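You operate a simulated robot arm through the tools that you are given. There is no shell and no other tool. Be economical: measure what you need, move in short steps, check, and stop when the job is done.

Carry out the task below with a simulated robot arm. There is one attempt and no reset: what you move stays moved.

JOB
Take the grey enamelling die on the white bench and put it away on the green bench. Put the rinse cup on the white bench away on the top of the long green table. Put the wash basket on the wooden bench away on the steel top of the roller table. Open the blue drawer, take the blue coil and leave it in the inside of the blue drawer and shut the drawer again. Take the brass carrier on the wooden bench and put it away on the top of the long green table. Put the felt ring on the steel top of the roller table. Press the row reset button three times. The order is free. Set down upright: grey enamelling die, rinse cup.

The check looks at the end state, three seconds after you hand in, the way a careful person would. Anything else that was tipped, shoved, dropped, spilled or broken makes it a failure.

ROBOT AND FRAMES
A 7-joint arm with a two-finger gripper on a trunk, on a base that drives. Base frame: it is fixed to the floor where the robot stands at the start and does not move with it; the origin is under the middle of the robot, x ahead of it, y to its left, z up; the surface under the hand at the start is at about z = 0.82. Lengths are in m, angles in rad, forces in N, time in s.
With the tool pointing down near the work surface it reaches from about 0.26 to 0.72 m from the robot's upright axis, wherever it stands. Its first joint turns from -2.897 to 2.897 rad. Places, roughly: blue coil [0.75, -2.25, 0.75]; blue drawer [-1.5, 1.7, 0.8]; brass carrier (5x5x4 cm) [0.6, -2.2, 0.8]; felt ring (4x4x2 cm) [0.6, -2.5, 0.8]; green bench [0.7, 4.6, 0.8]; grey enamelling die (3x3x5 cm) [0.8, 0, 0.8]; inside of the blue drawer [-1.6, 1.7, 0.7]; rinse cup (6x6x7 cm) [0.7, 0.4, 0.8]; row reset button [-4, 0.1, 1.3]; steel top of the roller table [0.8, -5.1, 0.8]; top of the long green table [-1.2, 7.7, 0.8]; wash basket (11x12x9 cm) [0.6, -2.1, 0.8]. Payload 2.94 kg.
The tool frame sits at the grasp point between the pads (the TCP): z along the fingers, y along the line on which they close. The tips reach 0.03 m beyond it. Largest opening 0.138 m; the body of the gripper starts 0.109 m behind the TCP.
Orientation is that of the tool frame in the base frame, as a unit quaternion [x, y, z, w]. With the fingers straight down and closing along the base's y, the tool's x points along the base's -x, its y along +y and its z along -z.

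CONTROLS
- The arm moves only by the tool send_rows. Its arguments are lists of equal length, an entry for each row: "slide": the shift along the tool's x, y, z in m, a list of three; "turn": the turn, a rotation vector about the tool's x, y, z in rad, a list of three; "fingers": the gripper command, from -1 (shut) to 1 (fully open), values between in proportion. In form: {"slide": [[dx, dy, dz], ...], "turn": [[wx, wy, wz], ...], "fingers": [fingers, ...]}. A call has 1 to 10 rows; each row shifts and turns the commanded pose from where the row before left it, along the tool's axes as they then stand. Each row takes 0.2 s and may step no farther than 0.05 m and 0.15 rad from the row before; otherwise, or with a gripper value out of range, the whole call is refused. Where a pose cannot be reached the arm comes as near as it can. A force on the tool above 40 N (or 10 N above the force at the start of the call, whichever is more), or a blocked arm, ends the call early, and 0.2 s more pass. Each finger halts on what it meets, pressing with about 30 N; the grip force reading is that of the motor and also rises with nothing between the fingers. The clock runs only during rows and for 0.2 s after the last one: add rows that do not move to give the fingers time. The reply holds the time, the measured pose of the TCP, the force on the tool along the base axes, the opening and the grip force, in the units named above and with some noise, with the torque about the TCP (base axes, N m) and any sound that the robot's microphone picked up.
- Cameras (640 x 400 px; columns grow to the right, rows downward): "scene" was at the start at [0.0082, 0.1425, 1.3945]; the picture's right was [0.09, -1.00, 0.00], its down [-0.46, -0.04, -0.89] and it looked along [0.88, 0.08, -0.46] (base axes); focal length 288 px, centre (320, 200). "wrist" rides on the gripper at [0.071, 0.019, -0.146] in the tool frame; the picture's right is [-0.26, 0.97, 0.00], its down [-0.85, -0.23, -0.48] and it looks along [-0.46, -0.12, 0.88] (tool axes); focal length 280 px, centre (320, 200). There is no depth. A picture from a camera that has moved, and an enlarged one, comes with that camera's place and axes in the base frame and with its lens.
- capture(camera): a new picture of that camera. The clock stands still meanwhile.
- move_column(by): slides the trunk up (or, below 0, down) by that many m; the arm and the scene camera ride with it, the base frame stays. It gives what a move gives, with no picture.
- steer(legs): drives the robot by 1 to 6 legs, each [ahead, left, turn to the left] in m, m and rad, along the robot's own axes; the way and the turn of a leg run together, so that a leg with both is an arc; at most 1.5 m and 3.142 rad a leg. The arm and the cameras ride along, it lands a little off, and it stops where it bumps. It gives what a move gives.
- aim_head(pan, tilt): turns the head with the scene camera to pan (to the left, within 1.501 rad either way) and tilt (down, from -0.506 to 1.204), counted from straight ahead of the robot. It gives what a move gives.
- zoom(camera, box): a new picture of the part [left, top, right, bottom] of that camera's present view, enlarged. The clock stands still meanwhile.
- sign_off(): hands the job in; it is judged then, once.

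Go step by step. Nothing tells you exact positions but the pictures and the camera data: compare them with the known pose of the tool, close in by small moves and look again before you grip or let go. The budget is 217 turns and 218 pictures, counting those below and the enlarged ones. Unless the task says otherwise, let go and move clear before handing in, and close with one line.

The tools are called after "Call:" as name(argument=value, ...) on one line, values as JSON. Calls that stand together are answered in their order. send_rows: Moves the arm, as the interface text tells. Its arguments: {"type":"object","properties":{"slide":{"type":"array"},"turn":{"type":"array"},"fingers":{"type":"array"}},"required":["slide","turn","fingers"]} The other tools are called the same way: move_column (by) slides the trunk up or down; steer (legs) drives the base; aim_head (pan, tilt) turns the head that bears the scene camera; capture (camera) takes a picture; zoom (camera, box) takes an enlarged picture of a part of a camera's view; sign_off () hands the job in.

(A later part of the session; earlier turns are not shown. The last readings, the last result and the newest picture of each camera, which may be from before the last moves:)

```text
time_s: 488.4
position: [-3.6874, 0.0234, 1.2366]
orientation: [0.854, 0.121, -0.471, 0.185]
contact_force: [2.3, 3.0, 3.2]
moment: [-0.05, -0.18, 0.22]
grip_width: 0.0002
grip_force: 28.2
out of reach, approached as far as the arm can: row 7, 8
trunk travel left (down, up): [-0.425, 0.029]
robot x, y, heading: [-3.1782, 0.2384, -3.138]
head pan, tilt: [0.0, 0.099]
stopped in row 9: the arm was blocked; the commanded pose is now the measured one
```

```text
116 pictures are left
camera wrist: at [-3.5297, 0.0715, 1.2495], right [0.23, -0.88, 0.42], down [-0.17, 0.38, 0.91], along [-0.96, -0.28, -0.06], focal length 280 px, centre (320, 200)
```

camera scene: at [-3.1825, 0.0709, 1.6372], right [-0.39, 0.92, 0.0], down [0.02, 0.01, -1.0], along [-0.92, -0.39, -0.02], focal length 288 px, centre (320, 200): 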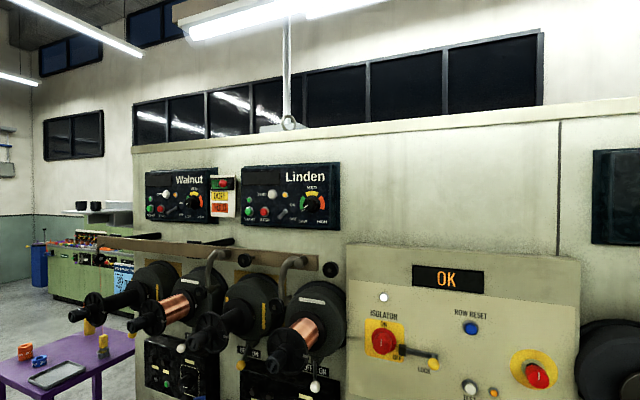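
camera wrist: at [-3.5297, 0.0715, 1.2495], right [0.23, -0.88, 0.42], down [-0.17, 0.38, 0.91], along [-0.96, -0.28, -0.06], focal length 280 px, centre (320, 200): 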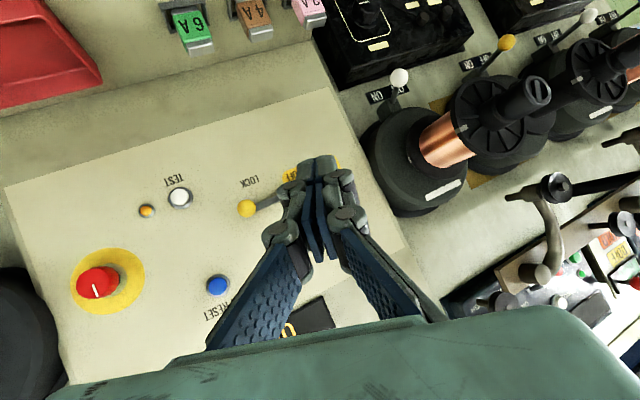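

The fully horizontal pose was out of reach and the arm twisted. A forward tilt of about 0.9 rad is enough to press with the fingertips, so I'll rotate back to that clean orientation.

Call:
send_rows(slide=[[0, 0, 0], [0, 0, 0], [0, 0, 0], [0, 0, 0], [0, 0, 0]], turn=[[0.1105, 0.026, 0.014], [0.1105, 0.026, 0.014], [0.1105, 0.026, 0.014], [0.1105, 0.026, 0.014], [0, 0, 0]], fingers=[-1, -1, -1, -1, -1])

Call:
capture(camera="wrist")

Call:
capture(camera="scene")

```text
time_s: 489.5
position: [-3.6902, 0.0311, 1.2236]
orientation: [0.915, -0.029, -0.4, 0.053]
contact_force: [0.0, 0.1, 0.8]
moment: [-0.02, -0.01, 0.0]
grip_width: 0.0001
grip_force: 27.7
trunk travel left (down, up): [-0.425, 0.029]
robot x, y, heading: [-3.1784, 0.2429, -3.133]
head pan, tilt: [0.0, 0.099]
stopped in row 5: the arm was blocked; the commanded pose is now the measured one
```

```text
115 pictures are left
camera wrist: at [-3.5344, 0.016, 1.2718], right [-0.19, -0.93, 0.31], down [-0.22, 0.35, 0.91], along [-0.96, 0.1, -0.27], focal length 280 px, centre (320, 200)
```

wrist: 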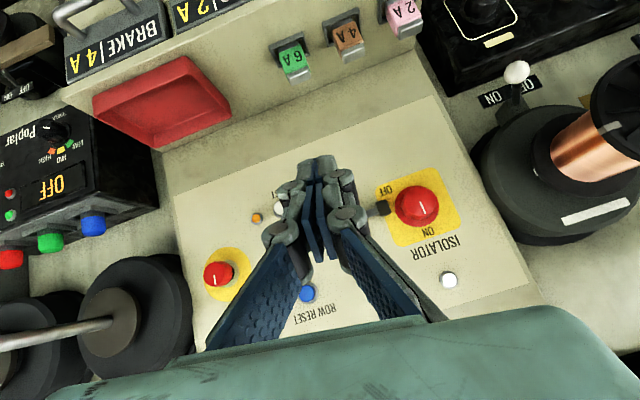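

```text
114 pictures are left
camera scene: at [-3.1882, 0.0968, 1.6468], right [-0.1, 0.99, 0.0], down [-0.09, -0.01, -1.0], along [-0.99, -0.1, 0.09], focal length 288 px, centre (320, 200)
```

scene: 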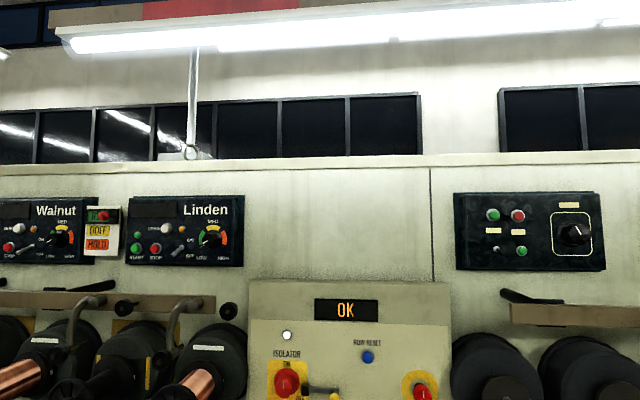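

The elbow is pressing against the head, so it needs room. I'll shift the hand right and up, which unfolds the arm away from the head.

Call:
send_rows(slide=[[-0.0167, -0.023, -0.0083], [-0.0167, -0.023, -0.0083], [-0.0167, -0.023, -0.0083], [-0.0167, -0.023, -0.0083], [0, 0, 0]], turn=[[0, 0, 0], [0, 0, 0], [0, 0, 0], [0, 0, 0], [0, 0, 0]], fingers=[-1, -1, -1, -1, -1])

Call:
capture(camera="scene")

Call:
capture(camera="wrist")

```text
time_s: 490.7
position: [-3.7135, 0.1315, 1.283]
orientation: [0.915, -0.029, -0.399, 0.052]
contact_force: [0.2, -0.5, 0.1]
moment: [0.03, 0.0, -0.04]
grip_width: 0.0
grip_force: 28.2
trunk travel left (down, up): [-0.425, 0.029]
robot x, y, heading: [-3.1797, 0.2394, -3.133]
head pan, tilt: [0.0, 0.099]
```

```text
113 pictures are left
camera scene: at [-3.1861, 0.1141, 1.6512], right [0.11, 0.99, 0.0], down [-0.14, 0.01, -0.99], along [-0.98, 0.11, 0.14], focal length 288 px, centre (320, 200)
```

scene: 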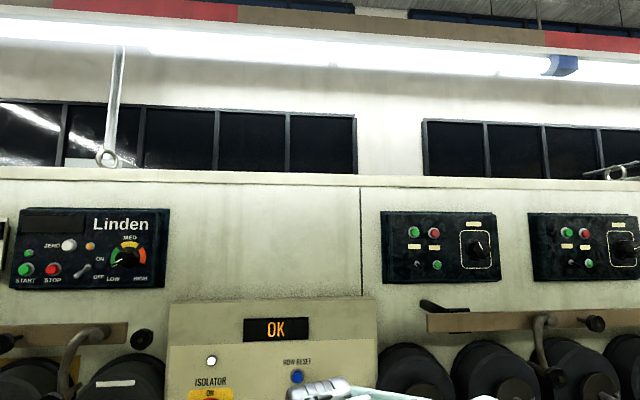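

```text
112 pictures are left
camera wrist: at [-3.557, 0.1167, 1.3303], right [-0.19, -0.93, 0.3], down [-0.22, 0.34, 0.91], along [-0.96, 0.11, -0.28], focal length 280 px, centre (320, 200)
```

wrist: 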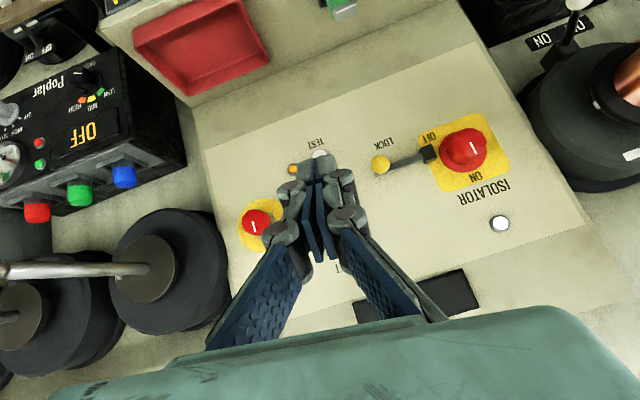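

I place the button at about [-4.03, 0.142, 1.279]. I'll extend the hand toward it, which also frees the head, and then re-aim the head.

Call:
send_rows(slide=[[-0.0223, -0.0033, 0.0157], [-0.0223, -0.0033, 0.0157], [-0.0223, -0.0033, 0.0157], [0, 0, 0]], turn=[[0, 0, 0], [0, 0, 0], [0, 0, 0], [0, 0, 0]], fingers=[-1, -1, -1, -1])

Call:
steer(legs=[[0.1, 0, 0]])

Call:
aim_head(pan=0.1, tilt=0.35)

Call:
capture(camera="scene")

Call:
capture(camera="wrist")

```text
time_s: 491.7
position: [-3.7891, 0.1435, 1.3007]
orientation: [0.914, -0.03, -0.4, 0.051]
contact_force: [-1.2, -0.6, 0.0]
moment: [0.02, -0.05, 0.0]
grip_width: 0.0
grip_force: 28.8
trunk travel left (down, up): [-0.425, 0.029]
robot x, y, heading: [-3.1809, 0.2431, -3.138]
head pan, tilt: [0.0, 0.099]
```

```text
time_s: 492.9
position: [-3.8915, 0.1435, 1.2996]
orientation: [0.915, -0.03, -0.399, 0.051]
contact_force: [0.3, -0.7, -0.2]
moment: [-0.01, 0.0, -0.04]
grip_width: 0.0
grip_force: 28.1
trunk travel left (down, up): [-0.425, 0.029]
robot x, y, heading: [-3.2805, 0.2374, -3.138]
head pan, tilt: [0.0, 0.099]
```

```text
time_s: 493.6
position: [-3.8888, 0.1436, 1.3006]
orientation: [0.914, -0.03, -0.401, 0.05]
contact_force: [0.3, 0.2, 0.8]
moment: [0.0, 0.0, -0.01]
grip_width: 0.0002
grip_force: 28.7
trunk travel left (down, up): [-0.425, 0.029]
robot x, y, heading: [-3.2786, 0.2375, -3.132]
head pan, tilt: [0.099, 0.351]
```

```text
111 pictures are left
camera scene: at [-3.2932, 0.0945, 1.6067], right [-0.11, 0.99, 0.0], down [0.34, 0.04, -0.94], along [-0.93, -0.1, -0.34], focal length 288 px, centre (320, 200)
```

scene: 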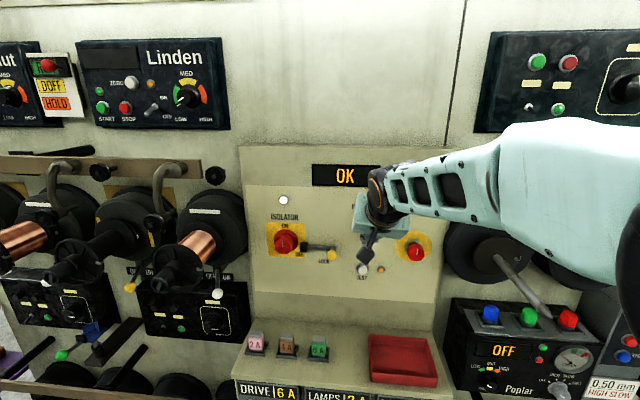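

```text
110 pictures are left
camera wrist: at [-3.734, 0.1283, 1.3484], right [-0.19, -0.93, 0.3], down [-0.22, 0.34, 0.91], along [-0.96, 0.11, -0.27], focal length 280 px, centre (320, 200)
```

wrist: 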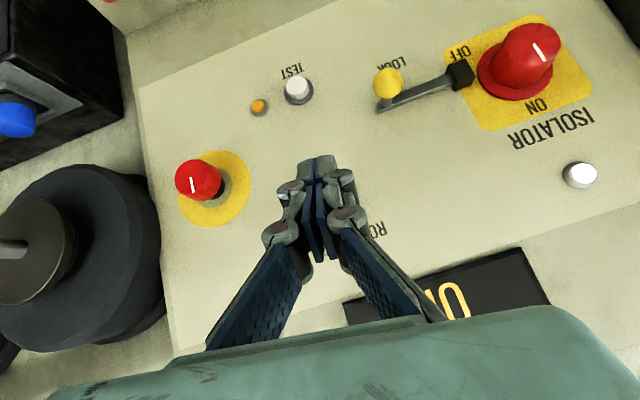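

Everything lines up: the fingertips are at about [-3.911, 0.141, 1.280], directly in front of the button. I'll advance straight toward it with small steps.

Call:
send_rows(slide=[[-0.0136, 0.0002, 0.0147], [-0.0136, 0.0002, 0.0147], [-0.0136, 0.0002, 0.0147], [-0.0068, 0, 0.0073], [-0.0034, 0, 0.0037], [-0.0034, 0, 0.0037], [-0.0034, 0, 0.0037], [0, 0, 0]], turn=[[0, 0, 0], [0, 0, 0], [0, 0, 0], [0, 0, 0], [0, 0, 0], [0, 0, 0], [0, 0, 0], [0, 0, 0]], fingers=[-1, -1, -1, -1, -1, -1, -1, -1])

Call:
zoom(camera="scene", box=[300, 170, 420, 290])

Call:
capture(camera="wrist")

```text
time_s: 495.4
position: [-3.9752, 0.1428, 1.3]
orientation: [0.914, -0.03, -0.401, 0.05]
contact_force: [-0.2, 0.4, -0.4]
moment: [-0.01, 0.0, -0.03]
grip_width: 0.0
grip_force: 28.3
trunk travel left (down, up): [-0.425, 0.029]
robot x, y, heading: [-3.2781, 0.2393, -3.135]
head pan, tilt: [0.099, 0.351]
```

```text
3.33 times, centred on (360, 230) of scene
camera zoom: at [-3.2931, 0.0945, 1.6066], right [-0.11, 0.99, 0.0], down [0.34, 0.04, -0.94], along [-0.93, -0.1, -0.34], focal length 960 px, centre (187, 100)
```

zoom: 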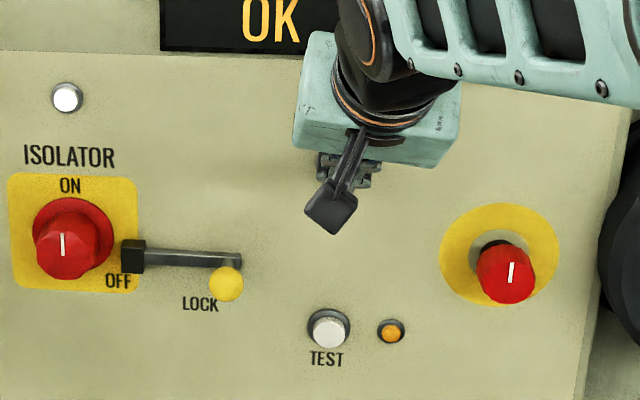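

```text
108 pictures are left
camera wrist: at [-3.8197, 0.1278, 1.3484], right [-0.19, -0.93, 0.3], down [-0.22, 0.34, 0.91], along [-0.96, 0.11, -0.27], focal length 280 px, centre (320, 200)
```

wrist: 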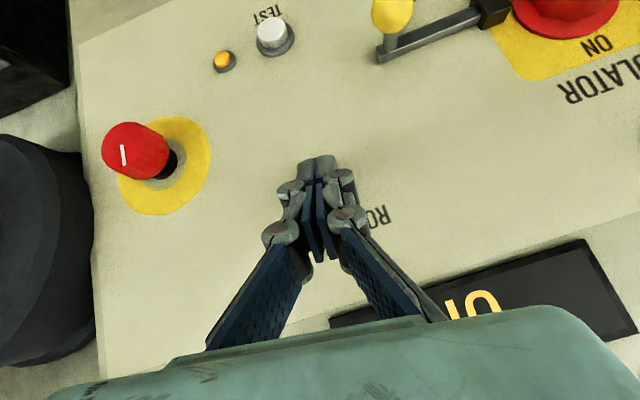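

No contact yet with tips at x ≈ -3.997. I'll continue in 4 mm steps.

Call:
send_rows(slide=[[-0.0027, 0, 0.0029], [-0.0027, 0, 0.0029], [-0.0027, 0, 0.0029], [-0.0027, 0, 0.0029], [-0.0027, 0, 0.0029]], turn=[[0, 0, 0], [0, 0, 0], [0, 0, 0], [0, 0, 0], [0, 0, 0]], fingers=[-1, -1, -1, -1, -1])

Call:
capture(camera="wrist")

```text
time_s: 496.6
position: [-3.9949, 0.1433, 1.3011]
orientation: [0.915, -0.03, -0.399, 0.051]
contact_force: [0.0, -0.2, -0.4]
moment: [-0.02, -0.01, 0.02]
grip_width: 0.0
grip_force: 28.5
trunk travel left (down, up): [-0.425, 0.029]
robot x, y, heading: [-3.2811, 0.2414, -3.133]
head pan, tilt: [0.099, 0.351]
```

```text
107 pictures are left
camera wrist: at [-3.8389, 0.1294, 1.3485], right [-0.19, -0.93, 0.3], down [-0.22, 0.34, 0.91], along [-0.96, 0.11, -0.27], focal length 280 px, centre (320, 200)
```

wrist: 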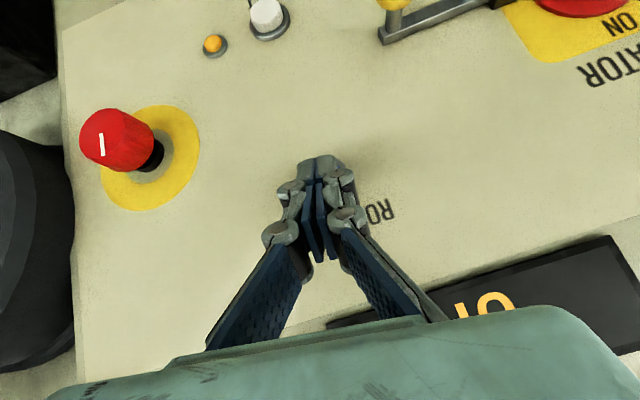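

The TEST button ranges to x ≈ -4.03, so about 1–2 cm remain. I'll go on.

Call:
send_rows(slide=[[-0.002, 0, 0.0022], [-0.002, 0, 0.0022], [-0.002, 0, 0.0022], [-0.002, 0, 0.0022], [-0.002, 0, 0.0022], [0, 0, 0]], turn=[[0, 0, 0], [0, 0, 0], [0, 0, 0], [0, 0, 0], [0, 0, 0], [0, 0, 0]], fingers=[-1, -1, -1, -1, -1, -1])

Call:
zoom(camera="wrist", box=[240, 130, 400, 230])

```text
time_s: 498.0
position: [-4.0023, 0.1462, 1.301]
orientation: [0.915, -0.03, -0.399, 0.05]
contact_force: [29.1, 1.7, -5.0]
moment: [-0.06, -0.44, -0.01]
grip_width: 0.0059
grip_force: 28.5
trunk travel left (down, up): [-0.425, 0.029]
robot x, y, heading: [-3.2799, 0.2358, -3.133]
head pan, tilt: [0.099, 0.351]
heard: click
```

```text
4.00 times, centred on (320, 180) of wrist
camera zoom: at [-3.8478, 0.1295, 1.3492], right [-0.19, -0.93, 0.3], down [-0.23, 0.34, 0.91], along [-0.96, 0.11, -0.28], focal length 1122 px, centre (320, 280)
```

zoom: 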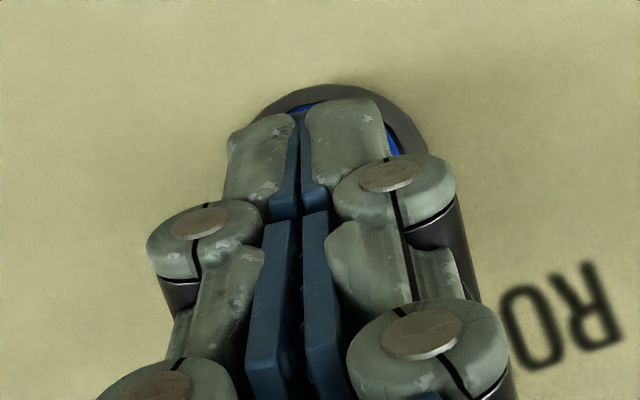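

Heard one click: press 1. I'll back off 2 cm.

Call:
send_rows(slide=[[0.0068, 0, -0.0073], [0.0068, 0, -0.0073], [0, 0, 0], [0, 0, 0]], turn=[[0, 0, 0], [0, 0, 0], [0, 0, 0], [0, 0, 0]], fingers=[-1, -1, -1, -1])

Call:
send_rows(slide=[[-0.0068, 0, 0.0073], [-0.0027, 0, 0.0029], [-0.002, 0, 0.0022], [-0.002, 0, 0.0022], [0, 0, 0]], turn=[[0, 0, 0], [0, 0, 0], [0, 0, 0], [0, 0, 0], [0, 0, 0]], fingers=[-1, -1, -1, -1, -1])

```text
time_s: 499.0
position: [-3.9915, 0.1457, 1.3003]
orientation: [0.915, -0.03, -0.4, 0.051]
contact_force: [-0.6, -0.9, -0.2]
moment: [0.02, 0.02, -0.01]
grip_width: 0.0
grip_force: 28.2
trunk travel left (down, up): [-0.425, 0.029]
robot x, y, heading: [-3.2802, 0.2417, -3.137]
head pan, tilt: [0.099, 0.351]
```

```text
time_s: 500.2
position: [-4.0035, 0.145, 1.3016]
orientation: [0.916, -0.031, -0.398, 0.049]
contact_force: [28.1, 4.3, -6.9]
moment: [0.04, -0.49, -0.08]
grip_width: 0.0059
grip_force: 28.2
trunk travel left (down, up): [-0.425, 0.029]
robot x, y, heading: [-3.2811, 0.2434, -3.13]
head pan, tilt: [0.099, 0.351]
heard: click
```

Second click. I'll back off fully and press the third time.

Call:
send_rows(slide=[[0.0068, 0, -0.0073], [0.0068, 0, -0.0073], [0, 0, 0], [0, 0, 0]], turn=[[0, 0, 0], [0, 0, 0], [0, 0, 0], [0, 0, 0]], fingers=[-1, -1, -1, -1])

Call:
send_rows(slide=[[-0.0068, 0, 0.0073], [-0.0027, 0, 0.0029], [-0.002, 0, 0.0022], [-0.002, 0, 0.0022], [0, 0, 0]], turn=[[0, 0, 0], [0, 0, 0], [0, 0, 0], [0, 0, 0], [0, 0, 0]], fingers=[-1, -1, -1, -1, -1])

```text
time_s: 501.2
position: [-3.9891, 0.1451, 1.2997]
orientation: [0.915, -0.03, -0.4, 0.051]
contact_force: [0.6, -0.7, -1.7]
moment: [-0.01, 0.02, 0.0]
grip_width: 0.0
grip_force: 28.7
trunk travel left (down, up): [-0.425, 0.029]
robot x, y, heading: [-3.2805, 0.2396, -3.132]
head pan, tilt: [0.099, 0.351]
```

```text
time_s: 502.4
position: [-4.0024, 0.1437, 1.2991]
orientation: [0.916, -0.03, -0.397, 0.051]
contact_force: [26.7, 0.2, -7.1]
moment: [-0.07, -0.43, 0.02]
grip_width: 0.0061
grip_force: 28.5
trunk travel left (down, up): [-0.425, 0.029]
robot x, y, heading: [-3.2791, 0.2394, -3.132]
head pan, tilt: [0.099, 0.351]
heard: click
```

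Three clicks heard. I'll drive back from the panel, level the tool and lower the trunk.

Call:
steer(legs=[[-0.2, 0, 0]])

Call:
send_rows(slide=[[0, 0, 0], [0, 0, 0], [0, 0, 0], [0, 0, 0], [0, 0, 0], [0, 0, 0], [0.04, 0, 0], [0.04, 0, 0], [0.04, 0, 0], [0.04, 0, 0]], turn=[[0.018, 0.137, -0.01], [0.018, 0.137, -0.01], [0.018, 0.137, -0.01], [0.018, 0.137, -0.01], [0.018, 0.137, -0.01], [0.018, 0.137, -0.01], [0, 0, 0], [0, 0, 0], [0, 0, 0], [0, 0, 0]], fingers=[-1, -1, -1, -1, -1, -1, 0, 0, 0, 0])

Call:
move_column(by=-0.2)

Call:
capture(camera="scene")

```text
time_s: 504.0
position: [-3.8101, 0.1455, 1.3003]
orientation: [0.915, -0.03, -0.4, 0.05]
contact_force: [0.6, 0.5, 0.5]
moment: [-0.01, 0.01, 0.03]
grip_width: 0.0001
grip_force: 28.9
trunk travel left (down, up): [-0.425, 0.029]
robot x, y, heading: [-3.0852, 0.2403, -3.137]
head pan, tilt: [0.099, 0.351]
```

```text
time_s: 506.2
position: [-3.5765, 0.1735, 1.2614]
orientation: [1.0, 0.0, 0.0, -0.001]
contact_force: [0.0, 0.8, 0.3]
moment: [0.01, 0.02, -0.02]
grip_width: 0.0691
grip_force: 0.1
out of reach, approached as far as the arm can: row 4, 5, 6
trunk travel left (down, up): [-0.425, 0.029]
robot x, y, heading: [-3.0804, 0.2428, -3.133]
head pan, tilt: [0.099, 0.351]
```

```text
time_s: 508.4
position: [-3.5789, 0.1724, 1.061]
orientation: [1.0, 0.0, 0.0, -0.001]
contact_force: [0.4, 0.7, 0.6]
moment: [-0.02, -0.01, 0.03]
grip_width: 0.0691
grip_force: 0.0
trunk travel left (down, up): [-0.225, 0.229]
robot x, y, heading: [-3.0822, 0.2445, -3.136]
head pan, tilt: [0.099, 0.351]
```

```text
105 pictures are left
camera scene: at [-3.0949, 0.0961, 1.4067], right [-0.11, 0.99, 0.0], down [0.34, 0.04, -0.94], along [-0.93, -0.1, -0.34], focal length 288 px, centre (320, 200)
```

scene: 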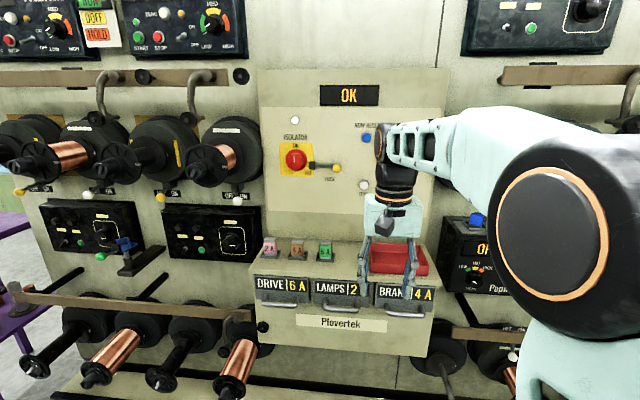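

Panel reads OK and nothing else was touched. I'll drive back around to the wooden bench and turn to face it.

Call:
steer(legs=[[-0.05, 0, 0], [0, 1.5, 0], [0, 1.42, 0]])

Call:
steer(legs=[[-1.5, 0, 0], [-1.1, 0, 0], [0, -0.45, 0], [0, 0, 3.14]])

Call:
aim_head(pan=0.0, tilt=0.5)

Call:
capture(camera="scene")

```text
time_s: 534.7
position: [-3.4697, -2.802, 1.061]
orientation: [1.0, 0.023, 0.0, 0.0]
contact_force: [0.7, 0.5, 0.9]
moment: [0.0, -0.01, -0.02]
grip_width: 0.0691
grip_force: 0.0
trunk travel left (down, up): [-0.225, 0.229]
robot x, y, heading: [-2.9734, -2.7072, -3.085]
head pan, tilt: [0.099, 0.351]
```

```text
time_s: 559.0
position: [0.096, -1.918, 1.0608]
orientation: [-0.049, 0.999, -0.001, 0.001]
contact_force: [0.5, -0.3, -0.1]
moment: [0.0, 0.01, -0.04]
grip_width: 0.069
grip_force: 0.0
trunk travel left (down, up): [-0.225, 0.229]
robot x, y, heading: [-0.3926, -2.0374, 0.105]
head pan, tilt: [0.099, 0.351]
```

```text
time_s: 559.7
position: [0.096, -1.9192, 1.0602]
orientation: [-0.049, 0.999, -0.001, 0.002]
contact_force: [0.2, -0.4, -0.5]
moment: [-0.01, 0.02, 0.0]
grip_width: 0.0692
grip_force: 0.1
trunk travel left (down, up): [-0.225, 0.229]
robot x, y, heading: [-0.3946, -2.0346, 0.106]
head pan, tilt: [0.0, 0.499]
```

```text
104 pictures are left
camera scene: at [-0.3992, -1.9007, 1.393], right [0.11, -0.99, 0.0], down [-0.48, -0.05, -0.88], along [0.87, 0.09, -0.48], focal length 288 px, centre (320, 200)
```

scene: 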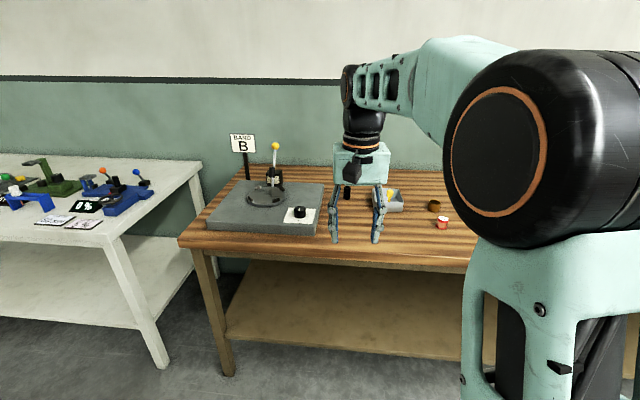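

I'll take the felt ring first; it lies at about [0.618, -2.475]. I'm straightening up and driving in front of it.

Call:
steer(legs=[[0, 0, -0.106], [0, -0.43, 0], [0.4, 0, 0]])

Call:
capture(camera="scene")

Call:
capture(camera="wrist")

```text
time_s: 566.6
position: [0.5087, -2.3889, 1.062]
orientation: [0.0, 1.0, 0.0, 0.0]
contact_force: [-0.2, 0.1, 0.3]
moment: [-0.02, -0.01, 0.07]
grip_width: 0.0689
grip_force: 0.1
trunk travel left (down, up): [-0.225, 0.229]
robot x, y, heading: [0.0113, -2.4576, 0.003]
head pan, tilt: [0.0, 0.499]
```

```text
103 pictures are left
camera scene: at [0.0182, -2.3222, 1.3929], right [0.01, -1.0, 0.0], down [-0.48, 0.0, -0.88], along [0.88, 0.01, -0.48], focal length 288 px, centre (320, 200)
```

scene: 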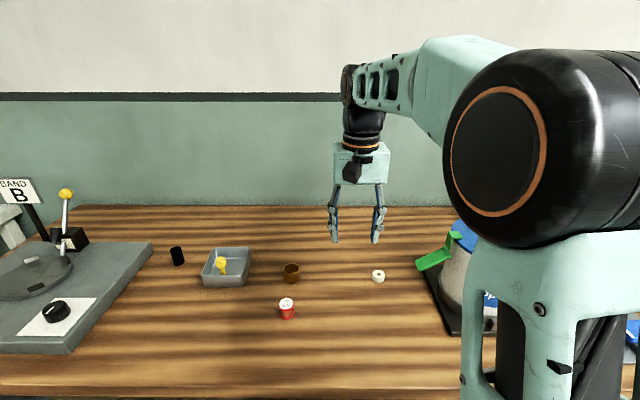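

```text
102 pictures are left
camera wrist: at [0.4391, -2.3688, 1.2051], right [0.26, 0.96, 0.0], down [0.85, -0.23, 0.48], along [0.46, -0.13, -0.88], focal length 280 px, centre (320, 200)
```

wrist: 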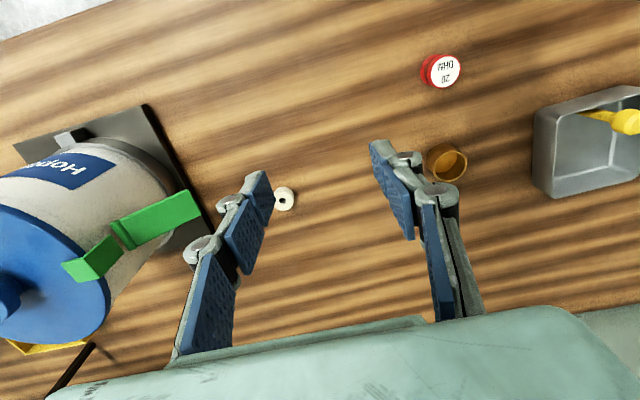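

The felt ring is at about [0.612, -2.474]; the pot's green clamp tip is about 8 cm to the right of it. I'll hover above with a narrow opening.

Call:
send_rows(slide=[[-0.0258, -0.0212, 0.026], [-0.0258, -0.0212, 0.026], [-0.0258, -0.0212, 0.026], [-0.0258, -0.0212, 0.026], [0, 0, 0]], turn=[[0, 0, 0], [0, 0, 0], [0, 0, 0], [0, 0, 0], [0, 0, 0]], fingers=[-0.1, -0.1, -0.1, -0.1, -0.1])

Call:
capture(camera="wrist")

Call:
zoom(camera="scene", box=[320, 180, 480, 300])

```text
time_s: 567.8
position: [0.6132, -2.4713, 0.955]
orientation: [0.001, 1.0, -0.001, 0.001]
contact_force: [0.1, 0.0, 0.2]
moment: [-0.03, 0.0, 0.02]
grip_width: 0.0621
grip_force: 0.0
trunk travel left (down, up): [-0.225, 0.229]
robot x, y, heading: [0.0137, -2.4533, 0.009]
head pan, tilt: [0.0, 0.499]
```

```text
101 pictures are left
camera wrist: at [0.5425, -2.4514, 1.0987], right [0.26, 0.96, 0.0], down [0.85, -0.23, 0.48], along [0.46, -0.13, -0.88], focal length 280 px, centre (320, 200)
```

wrist: 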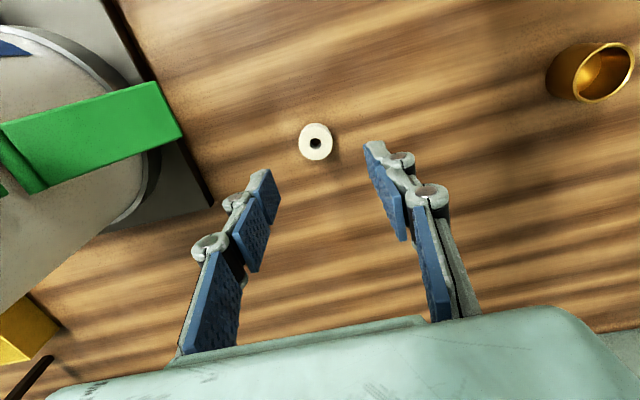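

```text
3.33 times, centred on (400, 240) of scene
camera zoom: at [0.0184, -2.3223, 1.393], right [0.01, -1.0, 0.0], down [-0.48, 0.0, -0.88], along [0.88, 0.01, -0.48], focal length 960 px, centre (53, 67)
```

zoom: 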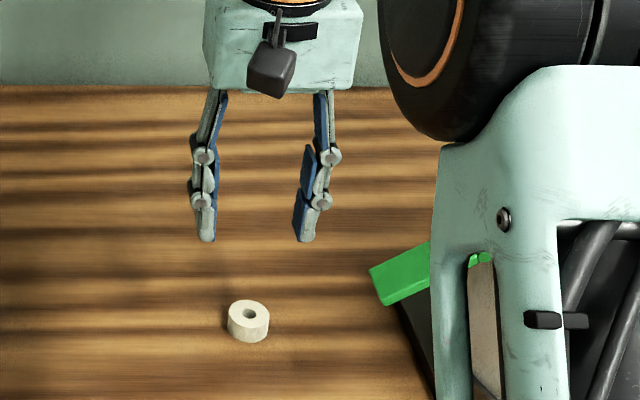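

The ring is at about [0.616, -2.476]. I'll correct 3–5 mm, lower to the bench and grip.

Call:
send_rows(slide=[[-0.003, -0.005, 0.03], [0, 0, 0.04], [0, 0, 0.028], [0, 0, 0.005], [0, 0, 0], [0, 0, 0], [0, 0, 0], [0, 0, 0], [0, 0, 0]], turn=[[0, 0, 0], [0, 0, 0], [0, 0, 0], [0, 0, 0], [0, 0, 0], [0, 0, 0], [0, 0, 0], [0, 0, 0], [0, 0, 0]], fingers=[-0.1, -0.1, -0.1, -0.1, -0.1, -1, -1, -1, -1])

Call:
capture(camera="wrist")

```text
time_s: 569.8
position: [0.6145, -2.4789, 0.8549]
orientation: [0.0, 1.0, 0.0, 0.001]
contact_force: [0.1, -0.4, 0.7]
moment: [-0.03, 0.02, -0.02]
grip_width: 0.0298
grip_force: 30.5
trunk travel left (down, up): [-0.225, 0.229]
robot x, y, heading: [0.0073, -2.4558, 0.009]
head pan, tilt: [0.0, 0.499]
```

```text
99 pictures are left
camera wrist: at [0.5445, -2.4582, 0.9992], right [0.26, 0.96, 0.0], down [0.85, -0.23, 0.48], along [0.46, -0.13, -0.88], focal length 280 px, centre (320, 200)
```

wrist: 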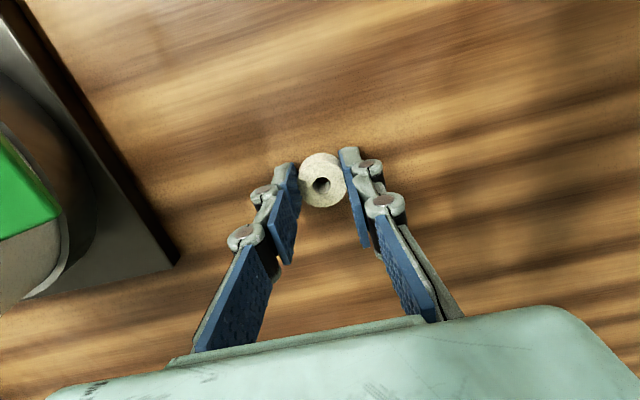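

The ring is gripped. I'll lift and draw back.

Call:
send_rows(slide=[[0, 0, -0.015], [0, 0, -0.03], [0, 0, -0.04], [0, 0, -0.04], [0, 0.01, -0.04], [0.03, 0.01, -0.03], [0.04, 0.01, -0.01], [0.04, 0.01, 0], [0.04, 0, 0]], turn=[[0, 0, 0], [0, 0, 0], [0, 0, 0], [0, 0, 0], [0, 0, 0], [0, 0, 0], [0, 0, 0], [0, 0, 0], [0, 0, 0]], fingers=[-1, -1, -1, -1, -1, -1, -1, -1, -1])

Call:
capture(camera="wrist")

Call:
aim_head(pan=-1.2, tilt=0.3)

Call:
capture(camera="scene")

```text
time_s: 571.8
position: [0.4615, -2.4398, 1.0602]
orientation: [-0.001, 1.0, -0.001, 0.0]
contact_force: [-0.1, -0.1, -0.2]
moment: [0.01, 0.05, 0.01]
grip_width: 0.0295
grip_force: 29.8
trunk travel left (down, up): [-0.225, 0.229]
robot x, y, heading: [0.0139, -2.4545, 0.011]
head pan, tilt: [0.0, 0.499]
```

```text
98 pictures are left
camera wrist: at [0.3922, -2.42, 1.2042], right [0.26, 0.96, 0.0], down [0.85, -0.23, 0.48], along [0.46, -0.13, -0.88], focal length 280 px, centre (320, 200)
```

wrist: 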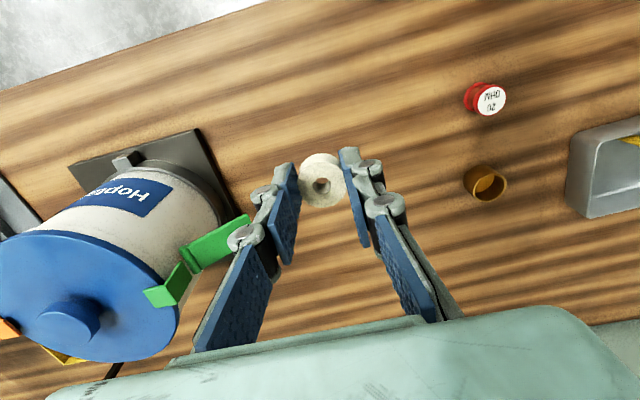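

```text
time_s: 573.2
position: [0.4634, -2.4403, 1.0594]
orientation: [0.0, 1.0, -0.001, 0.0]
contact_force: [-0.6, 0.1, 0.3]
moment: [0.02, -0.03, 0.01]
grip_width: 0.0295
grip_force: 29.6
trunk travel left (down, up): [-0.225, 0.229]
robot x, y, heading: [0.0098, -2.4579, 0.01]
head pan, tilt: [-1.201, 0.3]
```

```text
97 pictures are left
camera scene: at [-0.0382, -2.4097, 1.4113], right [-0.93, -0.37, 0.0], down [-0.11, 0.27, -0.96], along [0.35, -0.89, -0.3], focal length 288 px, centre (320, 200)
```

scene: 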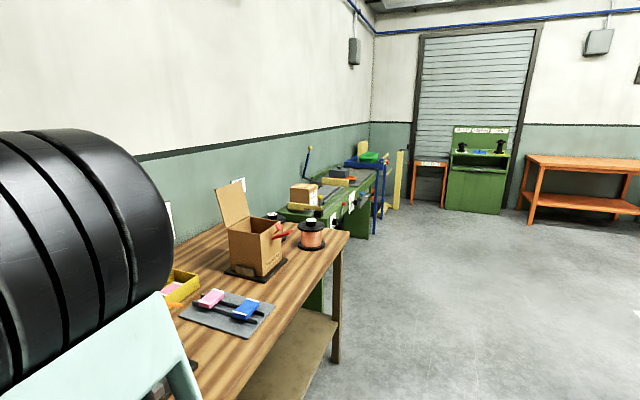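

The ring is held. The roller table lies further along this wall, so I'll back off and strafe right to y ≈ -5.

Call:
steer(legs=[[-0.36, 0, 0], [0, -1.5, 0], [0, -1.1, 0]])

Call:
aim_head(pan=0.0, tilt=0.45)

Call:
capture(camera="scene")

```text
time_s: 598.5
position: [0.2394, -5.0826, 1.0606]
orientation: [-0.025, 1.0, -0.001, 0.001]
contact_force: [-0.4, -0.7, 0.1]
moment: [0.0, -0.01, 0.01]
grip_width: 0.0299
grip_force: 30.1
trunk travel left (down, up): [-0.225, 0.229]
robot x, y, heading: [-0.2092, -5.1247, 0.062]
head pan, tilt: [-1.201, 0.3]
```

```text
time_s: 599.9
position: [0.238, -5.0819, 1.0605]
orientation: [-0.025, 1.0, -0.001, 0.001]
contact_force: [0.4, 0.3, -0.2]
moment: [0.01, -0.01, -0.02]
grip_width: 0.0297
grip_force: 29.9
trunk travel left (down, up): [-0.225, 0.229]
robot x, y, heading: [-0.2115, -5.1195, 0.057]
head pan, tilt: [0.0, 0.45]
```

```text
96 pictures are left
camera scene: at [-0.2104, -4.9881, 1.3974], right [0.06, -1.0, 0.0], down [-0.43, -0.03, -0.9], along [0.9, 0.05, -0.44], focal length 288 px, centre (320, 200)
```

scene: 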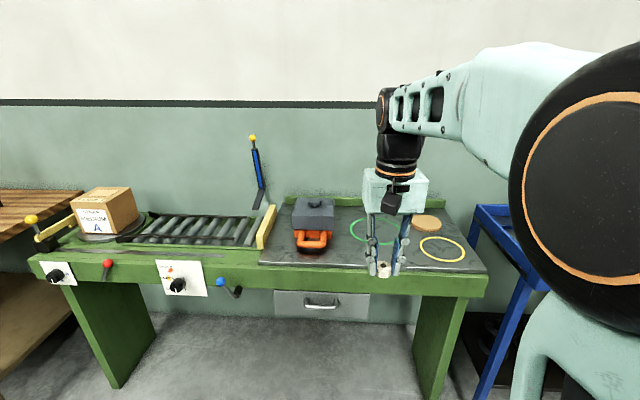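

The steel top is the right-hand part with some items and two circles on it. I'll drive closer and look more carefully for free space.

Call:
steer(legs=[[0.17, 0, -0.057]])

Call:
aim_head(pan=-0.15, tilt=0.7)

Call:
capture(camera="scene")

Call:
capture(camera="wrist")

```text
time_s: 601.4
position: [0.4058, -5.1056, 1.0603]
orientation: [0.005, 1.0, -0.002, 0.001]
contact_force: [0.1, -0.1, 1.2]
moment: [-0.01, -0.01, 0.02]
grip_width: 0.03
grip_force: 30.3
trunk travel left (down, up): [-0.225, 0.229]
robot x, y, heading: [-0.0462, -5.1199, -0.004]
head pan, tilt: [0.0, 0.45]
```

```text
time_s: 602.1
position: [0.404, -5.1064, 1.06]
orientation: [0.005, 1.0, -0.002, 0.0]
contact_force: [0.6, -0.1, 0.1]
moment: [-0.01, 0.01, -0.02]
grip_width: 0.0296
grip_force: 29.5
trunk travel left (down, up): [-0.225, 0.229]
robot x, y, heading: [-0.0482, -5.1188, -0.0]
head pan, tilt: [-0.15, 0.7]
```

```text
95 pictures are left
camera scene: at [-0.046, -4.9963, 1.3753], right [-0.15, -0.99, 0.0], down [-0.64, 0.1, -0.77], along [0.76, -0.11, -0.64], focal length 288 px, centre (320, 200)
```

scene: 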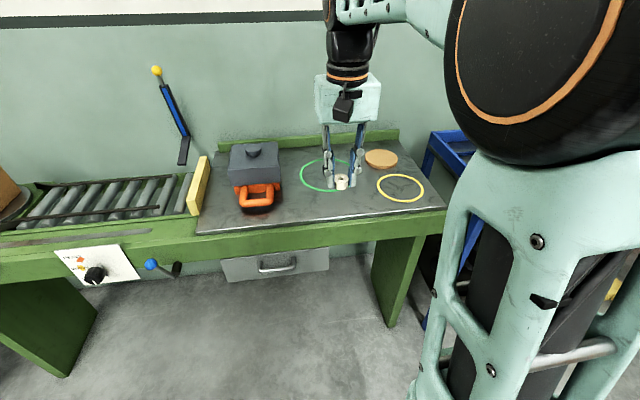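

```text
94 pictures are left
camera wrist: at [0.3348, -5.0852, 1.2041], right [0.27, 0.96, 0.0], down [0.85, -0.24, 0.48], along [0.46, -0.13, -0.88], focal length 280 px, centre (320, 200)
```

wrist: 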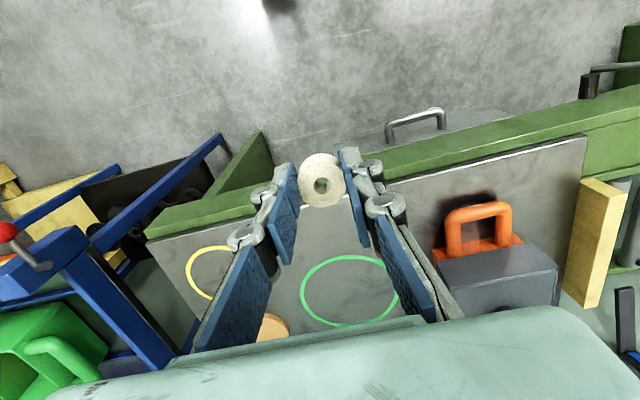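

The circles look like painted marks. I plan to set the ring at about [0.68, -5.255], between the circles, and leave the front centre for the basket. I'll drive 0.12 m closer.

Call:
steer(legs=[[0.12, -0.08, 0]])

Call:
send_rows(slide=[[-0.03, -0.014, 0.033], [-0.03, -0.014, 0.033], [-0.03, -0.014, 0.033], [-0.03, -0.014, 0.033], [-0.03, -0.014, 0.033], [0, 0, 0]], turn=[[0, 0, 0], [0, 0, 0], [0, 0, 0], [0, 0, 0], [0, 0, 0], [0, 0, 0]], fingers=[-1, -1, -1, -1, -1, -1])

Call:
capture(camera="scene")

Call:
capture(camera="wrist")

```text
time_s: 603.5
position: [0.5244, -5.1829, 1.0604]
orientation: [0.005, 1.0, -0.001, 0.001]
contact_force: [-0.4, -0.9, -0.5]
moment: [-0.04, 0.02, 0.02]
grip_width: 0.0295
grip_force: 30.0
trunk travel left (down, up): [-0.225, 0.229]
robot x, y, heading: [0.0728, -5.1961, 0.002]
head pan, tilt: [-0.15, 0.7]
```

```text
time_s: 604.9
position: [0.6748, -5.2534, 0.8949]
orientation: [0.005, 1.0, -0.001, 0.001]
contact_force: [-0.5, -0.2, -0.4]
moment: [-0.01, 0.01, 0.0]
grip_width: 0.0296
grip_force: 29.9
trunk travel left (down, up): [-0.225, 0.229]
robot x, y, heading: [0.0706, -5.1935, -0.004]
head pan, tilt: [-0.15, 0.7]
```

```text
93 pictures are left
camera scene: at [0.0736, -5.0732, 1.3752], right [-0.15, -0.99, 0.0], down [-0.64, 0.1, -0.76], along [0.76, -0.12, -0.64], focal length 288 px, centre (320, 200)
```

scene: 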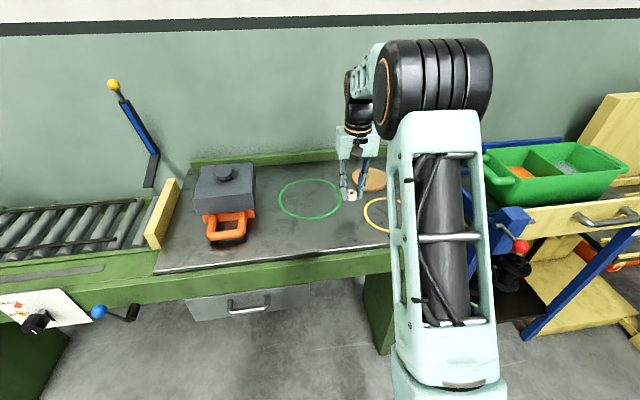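

```text
92 pictures are left
camera wrist: at [0.6042, -5.2327, 1.0395], right [0.27, 0.96, 0.0], down [0.85, -0.24, 0.48], along [0.46, -0.13, -0.88], focal length 280 px, centre (320, 200)
```

wrist: 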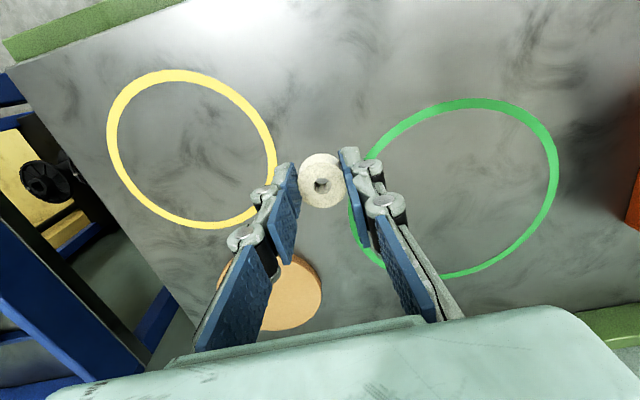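

The circles are painted flat and the spot is free. I'll lower until contact.

Call:
send_rows(slide=[[0, 0, 0.02], [0, 0, 0.01], [0, 0, 0.004], [0, 0, 0.003], [0, 0, 0.002], [0, 0, 0.0015], [0, 0, 0]], turn=[[0, 0, 0], [0, 0, 0], [0, 0, 0], [0, 0, 0], [0, 0, 0], [0, 0, 0], [0, 0, 0]], fingers=[-1, -1, -1, -1, -1, -1, -1])

```text
time_s: 606.5
position: [0.6732, -5.254, 0.8551]
orientation: [0.006, 1.0, -0.001, 0.001]
contact_force: [-1.0, 0.0, 0.8]
moment: [0.03, -0.01, 0.04]
grip_width: 0.0298
grip_force: 30.5
trunk travel left (down, up): [-0.225, 0.229]
robot x, y, heading: [0.0716, -5.1973, -0.006]
head pan, tilt: [-0.15, 0.7]
```

Call:
send_rows(slide=[[0, 0, 0.0015], [0, 0, 0.0015], [0, 0, 0.0015], [0, 0, 0]], turn=[[0, 0, 0], [0, 0, 0], [0, 0, 0], [0, 0, 0]], fingers=[-1, -1, -1, -1])

Call:
zoom(camera="wrist", box=[240, 120, 400, 220])

```text
time_s: 607.5
position: [0.6746, -5.2549, 0.849]
orientation: [0.006, 1.0, -0.001, 0.001]
contact_force: [-0.5, -0.1, 0.6]
moment: [0.03, -0.01, 0.03]
grip_width: 0.0296
grip_force: 29.7
trunk travel left (down, up): [-0.225, 0.229]
robot x, y, heading: [0.0713, -5.193, -0.004]
head pan, tilt: [-0.15, 0.7]
```

```text
4.00 times, centred on (320, 170) of wrist
camera zoom: at [0.6033, -5.2344, 0.9931], right [0.27, 0.96, 0.0], down [0.85, -0.24, 0.48], along [0.46, -0.13, -0.88], focal length 1122 px, centre (320, 320)
```

zoom: 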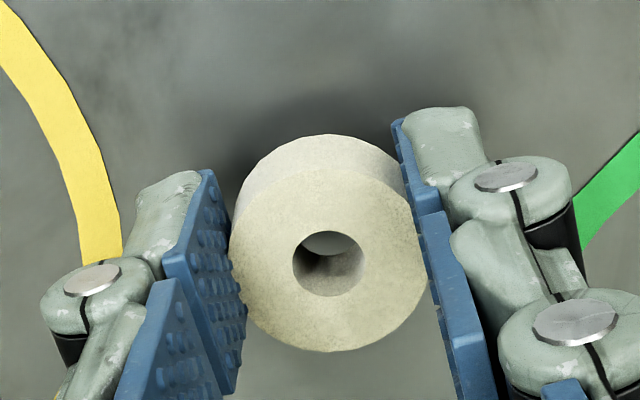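

Still no contact, so I'll continue in small steps.

Call:
send_rows(slide=[[0, 0, 0.0015], [0, 0, 0.0015], [0, 0, 0.0015], [0, 0, 0.0015], [0, 0, 0.0015], [0, 0, 0]], turn=[[0, 0, 0], [0, 0, 0], [0, 0, 0], [0, 0, 0], [0, 0, 0], [0, 0, 0]], fingers=[-1, -1, -1, -1, -1, -1])

```text
time_s: 608.9
position: [0.6742, -5.2548, 0.8424]
orientation: [0.006, 1.0, -0.001, 0.001]
contact_force: [-0.1, 0.0, -1.1]
moment: [0.02, 0.01, 0.01]
grip_width: 0.0301
grip_force: 29.8
trunk travel left (down, up): [-0.225, 0.229]
robot x, y, heading: [0.0726, -5.1936, -0.001]
head pan, tilt: [-0.15, 0.7]
```

Call:
send_rows(slide=[[0, 0, 0.002], [0, 0, 0.002], [0, 0, 0.002], [0, 0, 0.002], [0, 0, 0.002], [0, 0, 0.002], [0, 0, 0.002], [0, 0, 0]], turn=[[0, 0, 0], [0, 0, 0], [0, 0, 0], [0, 0, 0], [0, 0, 0], [0, 0, 0], [0, 0, 0], [0, 0, 0]], fingers=[-1, -1, -1, -1, -1, -1, -1, -1])

Call:
zoom(camera="wrist", box=[240, 120, 400, 220])

```text
time_s: 610.7
position: [0.6731, -5.2542, 0.8339]
orientation: [0.006, 1.0, -0.002, 0.006]
contact_force: [1.2, 0.4, 34.0]
moment: [0.05, -0.15, -0.03]
grip_width: 0.0295
grip_force: 29.6
trunk travel left (down, up): [-0.225, 0.229]
robot x, y, heading: [0.0702, -5.1928, 0.0]
head pan, tilt: [-0.15, 0.7]
```

```text
4.00 times, centred on (320, 170) of wrist
camera zoom: at [0.6024, -5.2341, 0.9769], right [0.27, 0.96, 0.0], down [0.84, -0.24, 0.49], along [0.47, -0.13, -0.87], focal length 1122 px, centre (320, 320)
```

zoom: 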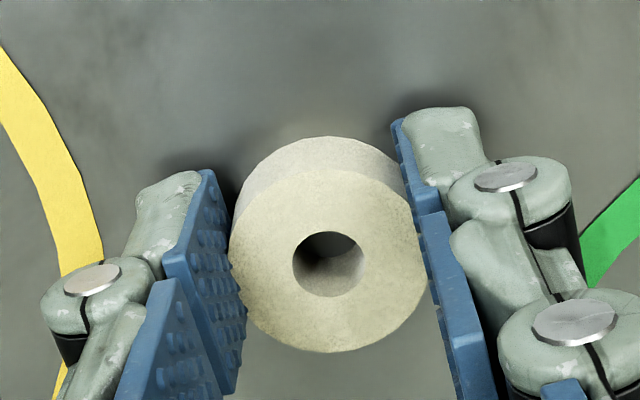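

Contact is firm at z = 0.834. I'll relieve the pressure, open and rise.

Call:
send_rows(slide=[[0, 0, -0.005], [0, 0, 0], [0, 0, 0], [0, 0, 0], [0, 0, -0.04], [0, 0, -0.045], [0, 0, -0.045], [0, 0, -0.045], [0.03, 0, -0.03], [0.04, 0, -0.02]], turn=[[0, 0, 0], [0, 0, 0], [0, 0, 0], [0, 0, 0], [0, 0, 0], [0, 0, 0], [0, 0, 0], [0, 0, 0], [0, 0, 0], [0, 0, 0]], fingers=[-1, -0.25, -0.25, -0.25, -0.25, -0.25, -0.1, 0, 0, 0])

Call:
capture(camera="wrist")

```text
time_s: 612.9
position: [0.599, -5.2524, 1.06]
orientation: [0.006, 1.0, -0.001, 0.001]
contact_force: [-0.6, -0.4, 0.7]
moment: [-0.01, 0.04, 0.0]
grip_width: 0.0689
grip_force: 0.0
trunk travel left (down, up): [-0.225, 0.229]
robot x, y, heading: [0.0684, -5.192, -0.002]
head pan, tilt: [-0.15, 0.7]
```

```text
89 pictures are left
camera wrist: at [0.5294, -5.2309, 1.2049], right [0.27, 0.96, 0.0], down [0.85, -0.24, 0.48], along [0.46, -0.13, -0.88], focal length 280 px, centre (320, 200)
```

wrist: 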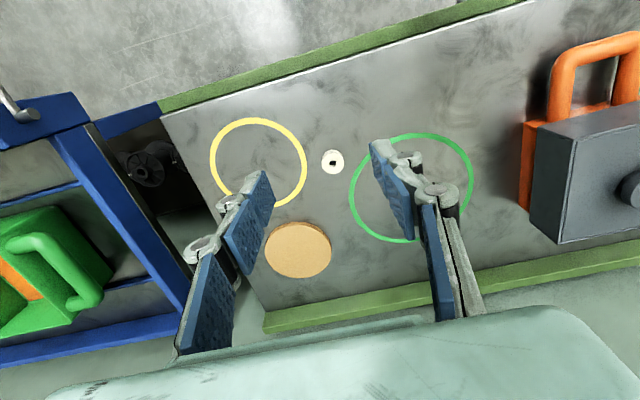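

The ring is down on the steel top. Next I'll fetch the wash basket from the wooden bench.

Call:
send_rows(slide=[[0.04, 0.02, 0], [0.04, 0.02, 0]], turn=[[0, 0, 0], [0, 0, 0]], fingers=[0.5, 0.5])

Call:
steer(legs=[[-0.38, 0, 0], [0, 1.5, 0], [0, 1.5, 0]])

Call:
aim_head(pan=0.0, tilt=0.55)

Call:
capture(camera="scene")

```text
time_s: 613.5
position: [0.524, -5.2119, 1.0583]
orientation: [0.007, 1.0, -0.001, 0.001]
contact_force: [0.5, 0.9, 0.0]
moment: [-0.01, -0.01, -0.03]
grip_width: 0.1032
grip_force: 0.0
trunk travel left (down, up): [-0.225, 0.229]
robot x, y, heading: [0.0715, -5.1973, -0.004]
head pan, tilt: [-0.15, 0.7]
```

```text
time_s: 641.8
position: [0.1078, -2.1755, 1.058]
orientation: [-0.014, 1.0, -0.002, 0.001]
contact_force: [0.0, -0.4, -0.2]
moment: [0.01, -0.02, -0.01]
grip_width: 0.1032
grip_force: 0.0
trunk travel left (down, up): [-0.225, 0.229]
robot x, y, heading: [-0.3454, -2.1762, 0.038]
head pan, tilt: [-0.15, 0.7]
```

```text
time_s: 642.5
position: [0.108, -2.1742, 1.0579]
orientation: [-0.014, 1.0, -0.001, 0.001]
contact_force: [-1.3, -0.2, 0.2]
moment: [0.01, 0.0, 0.02]
grip_width: 0.1038
grip_force: 0.1
trunk travel left (down, up): [-0.225, 0.229]
robot x, y, heading: [-0.3442, -2.1739, 0.035]
head pan, tilt: [0.0, 0.55]
```

```text
88 pictures are left
camera scene: at [-0.3429, -2.0405, 1.3883], right [0.04, -1.0, 0.0], down [-0.52, -0.02, -0.85], along [0.85, 0.03, -0.52], focal length 288 px, centre (320, 200)
```

scene: 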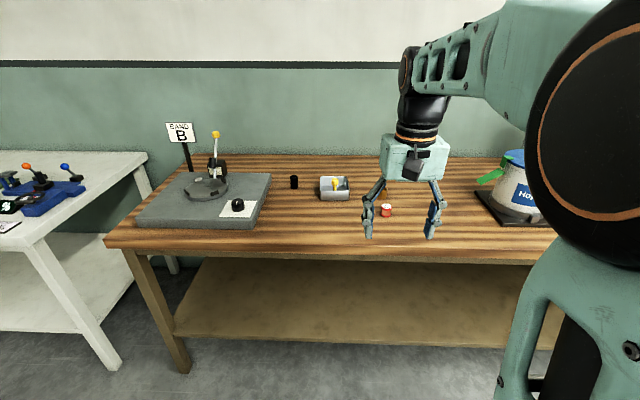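

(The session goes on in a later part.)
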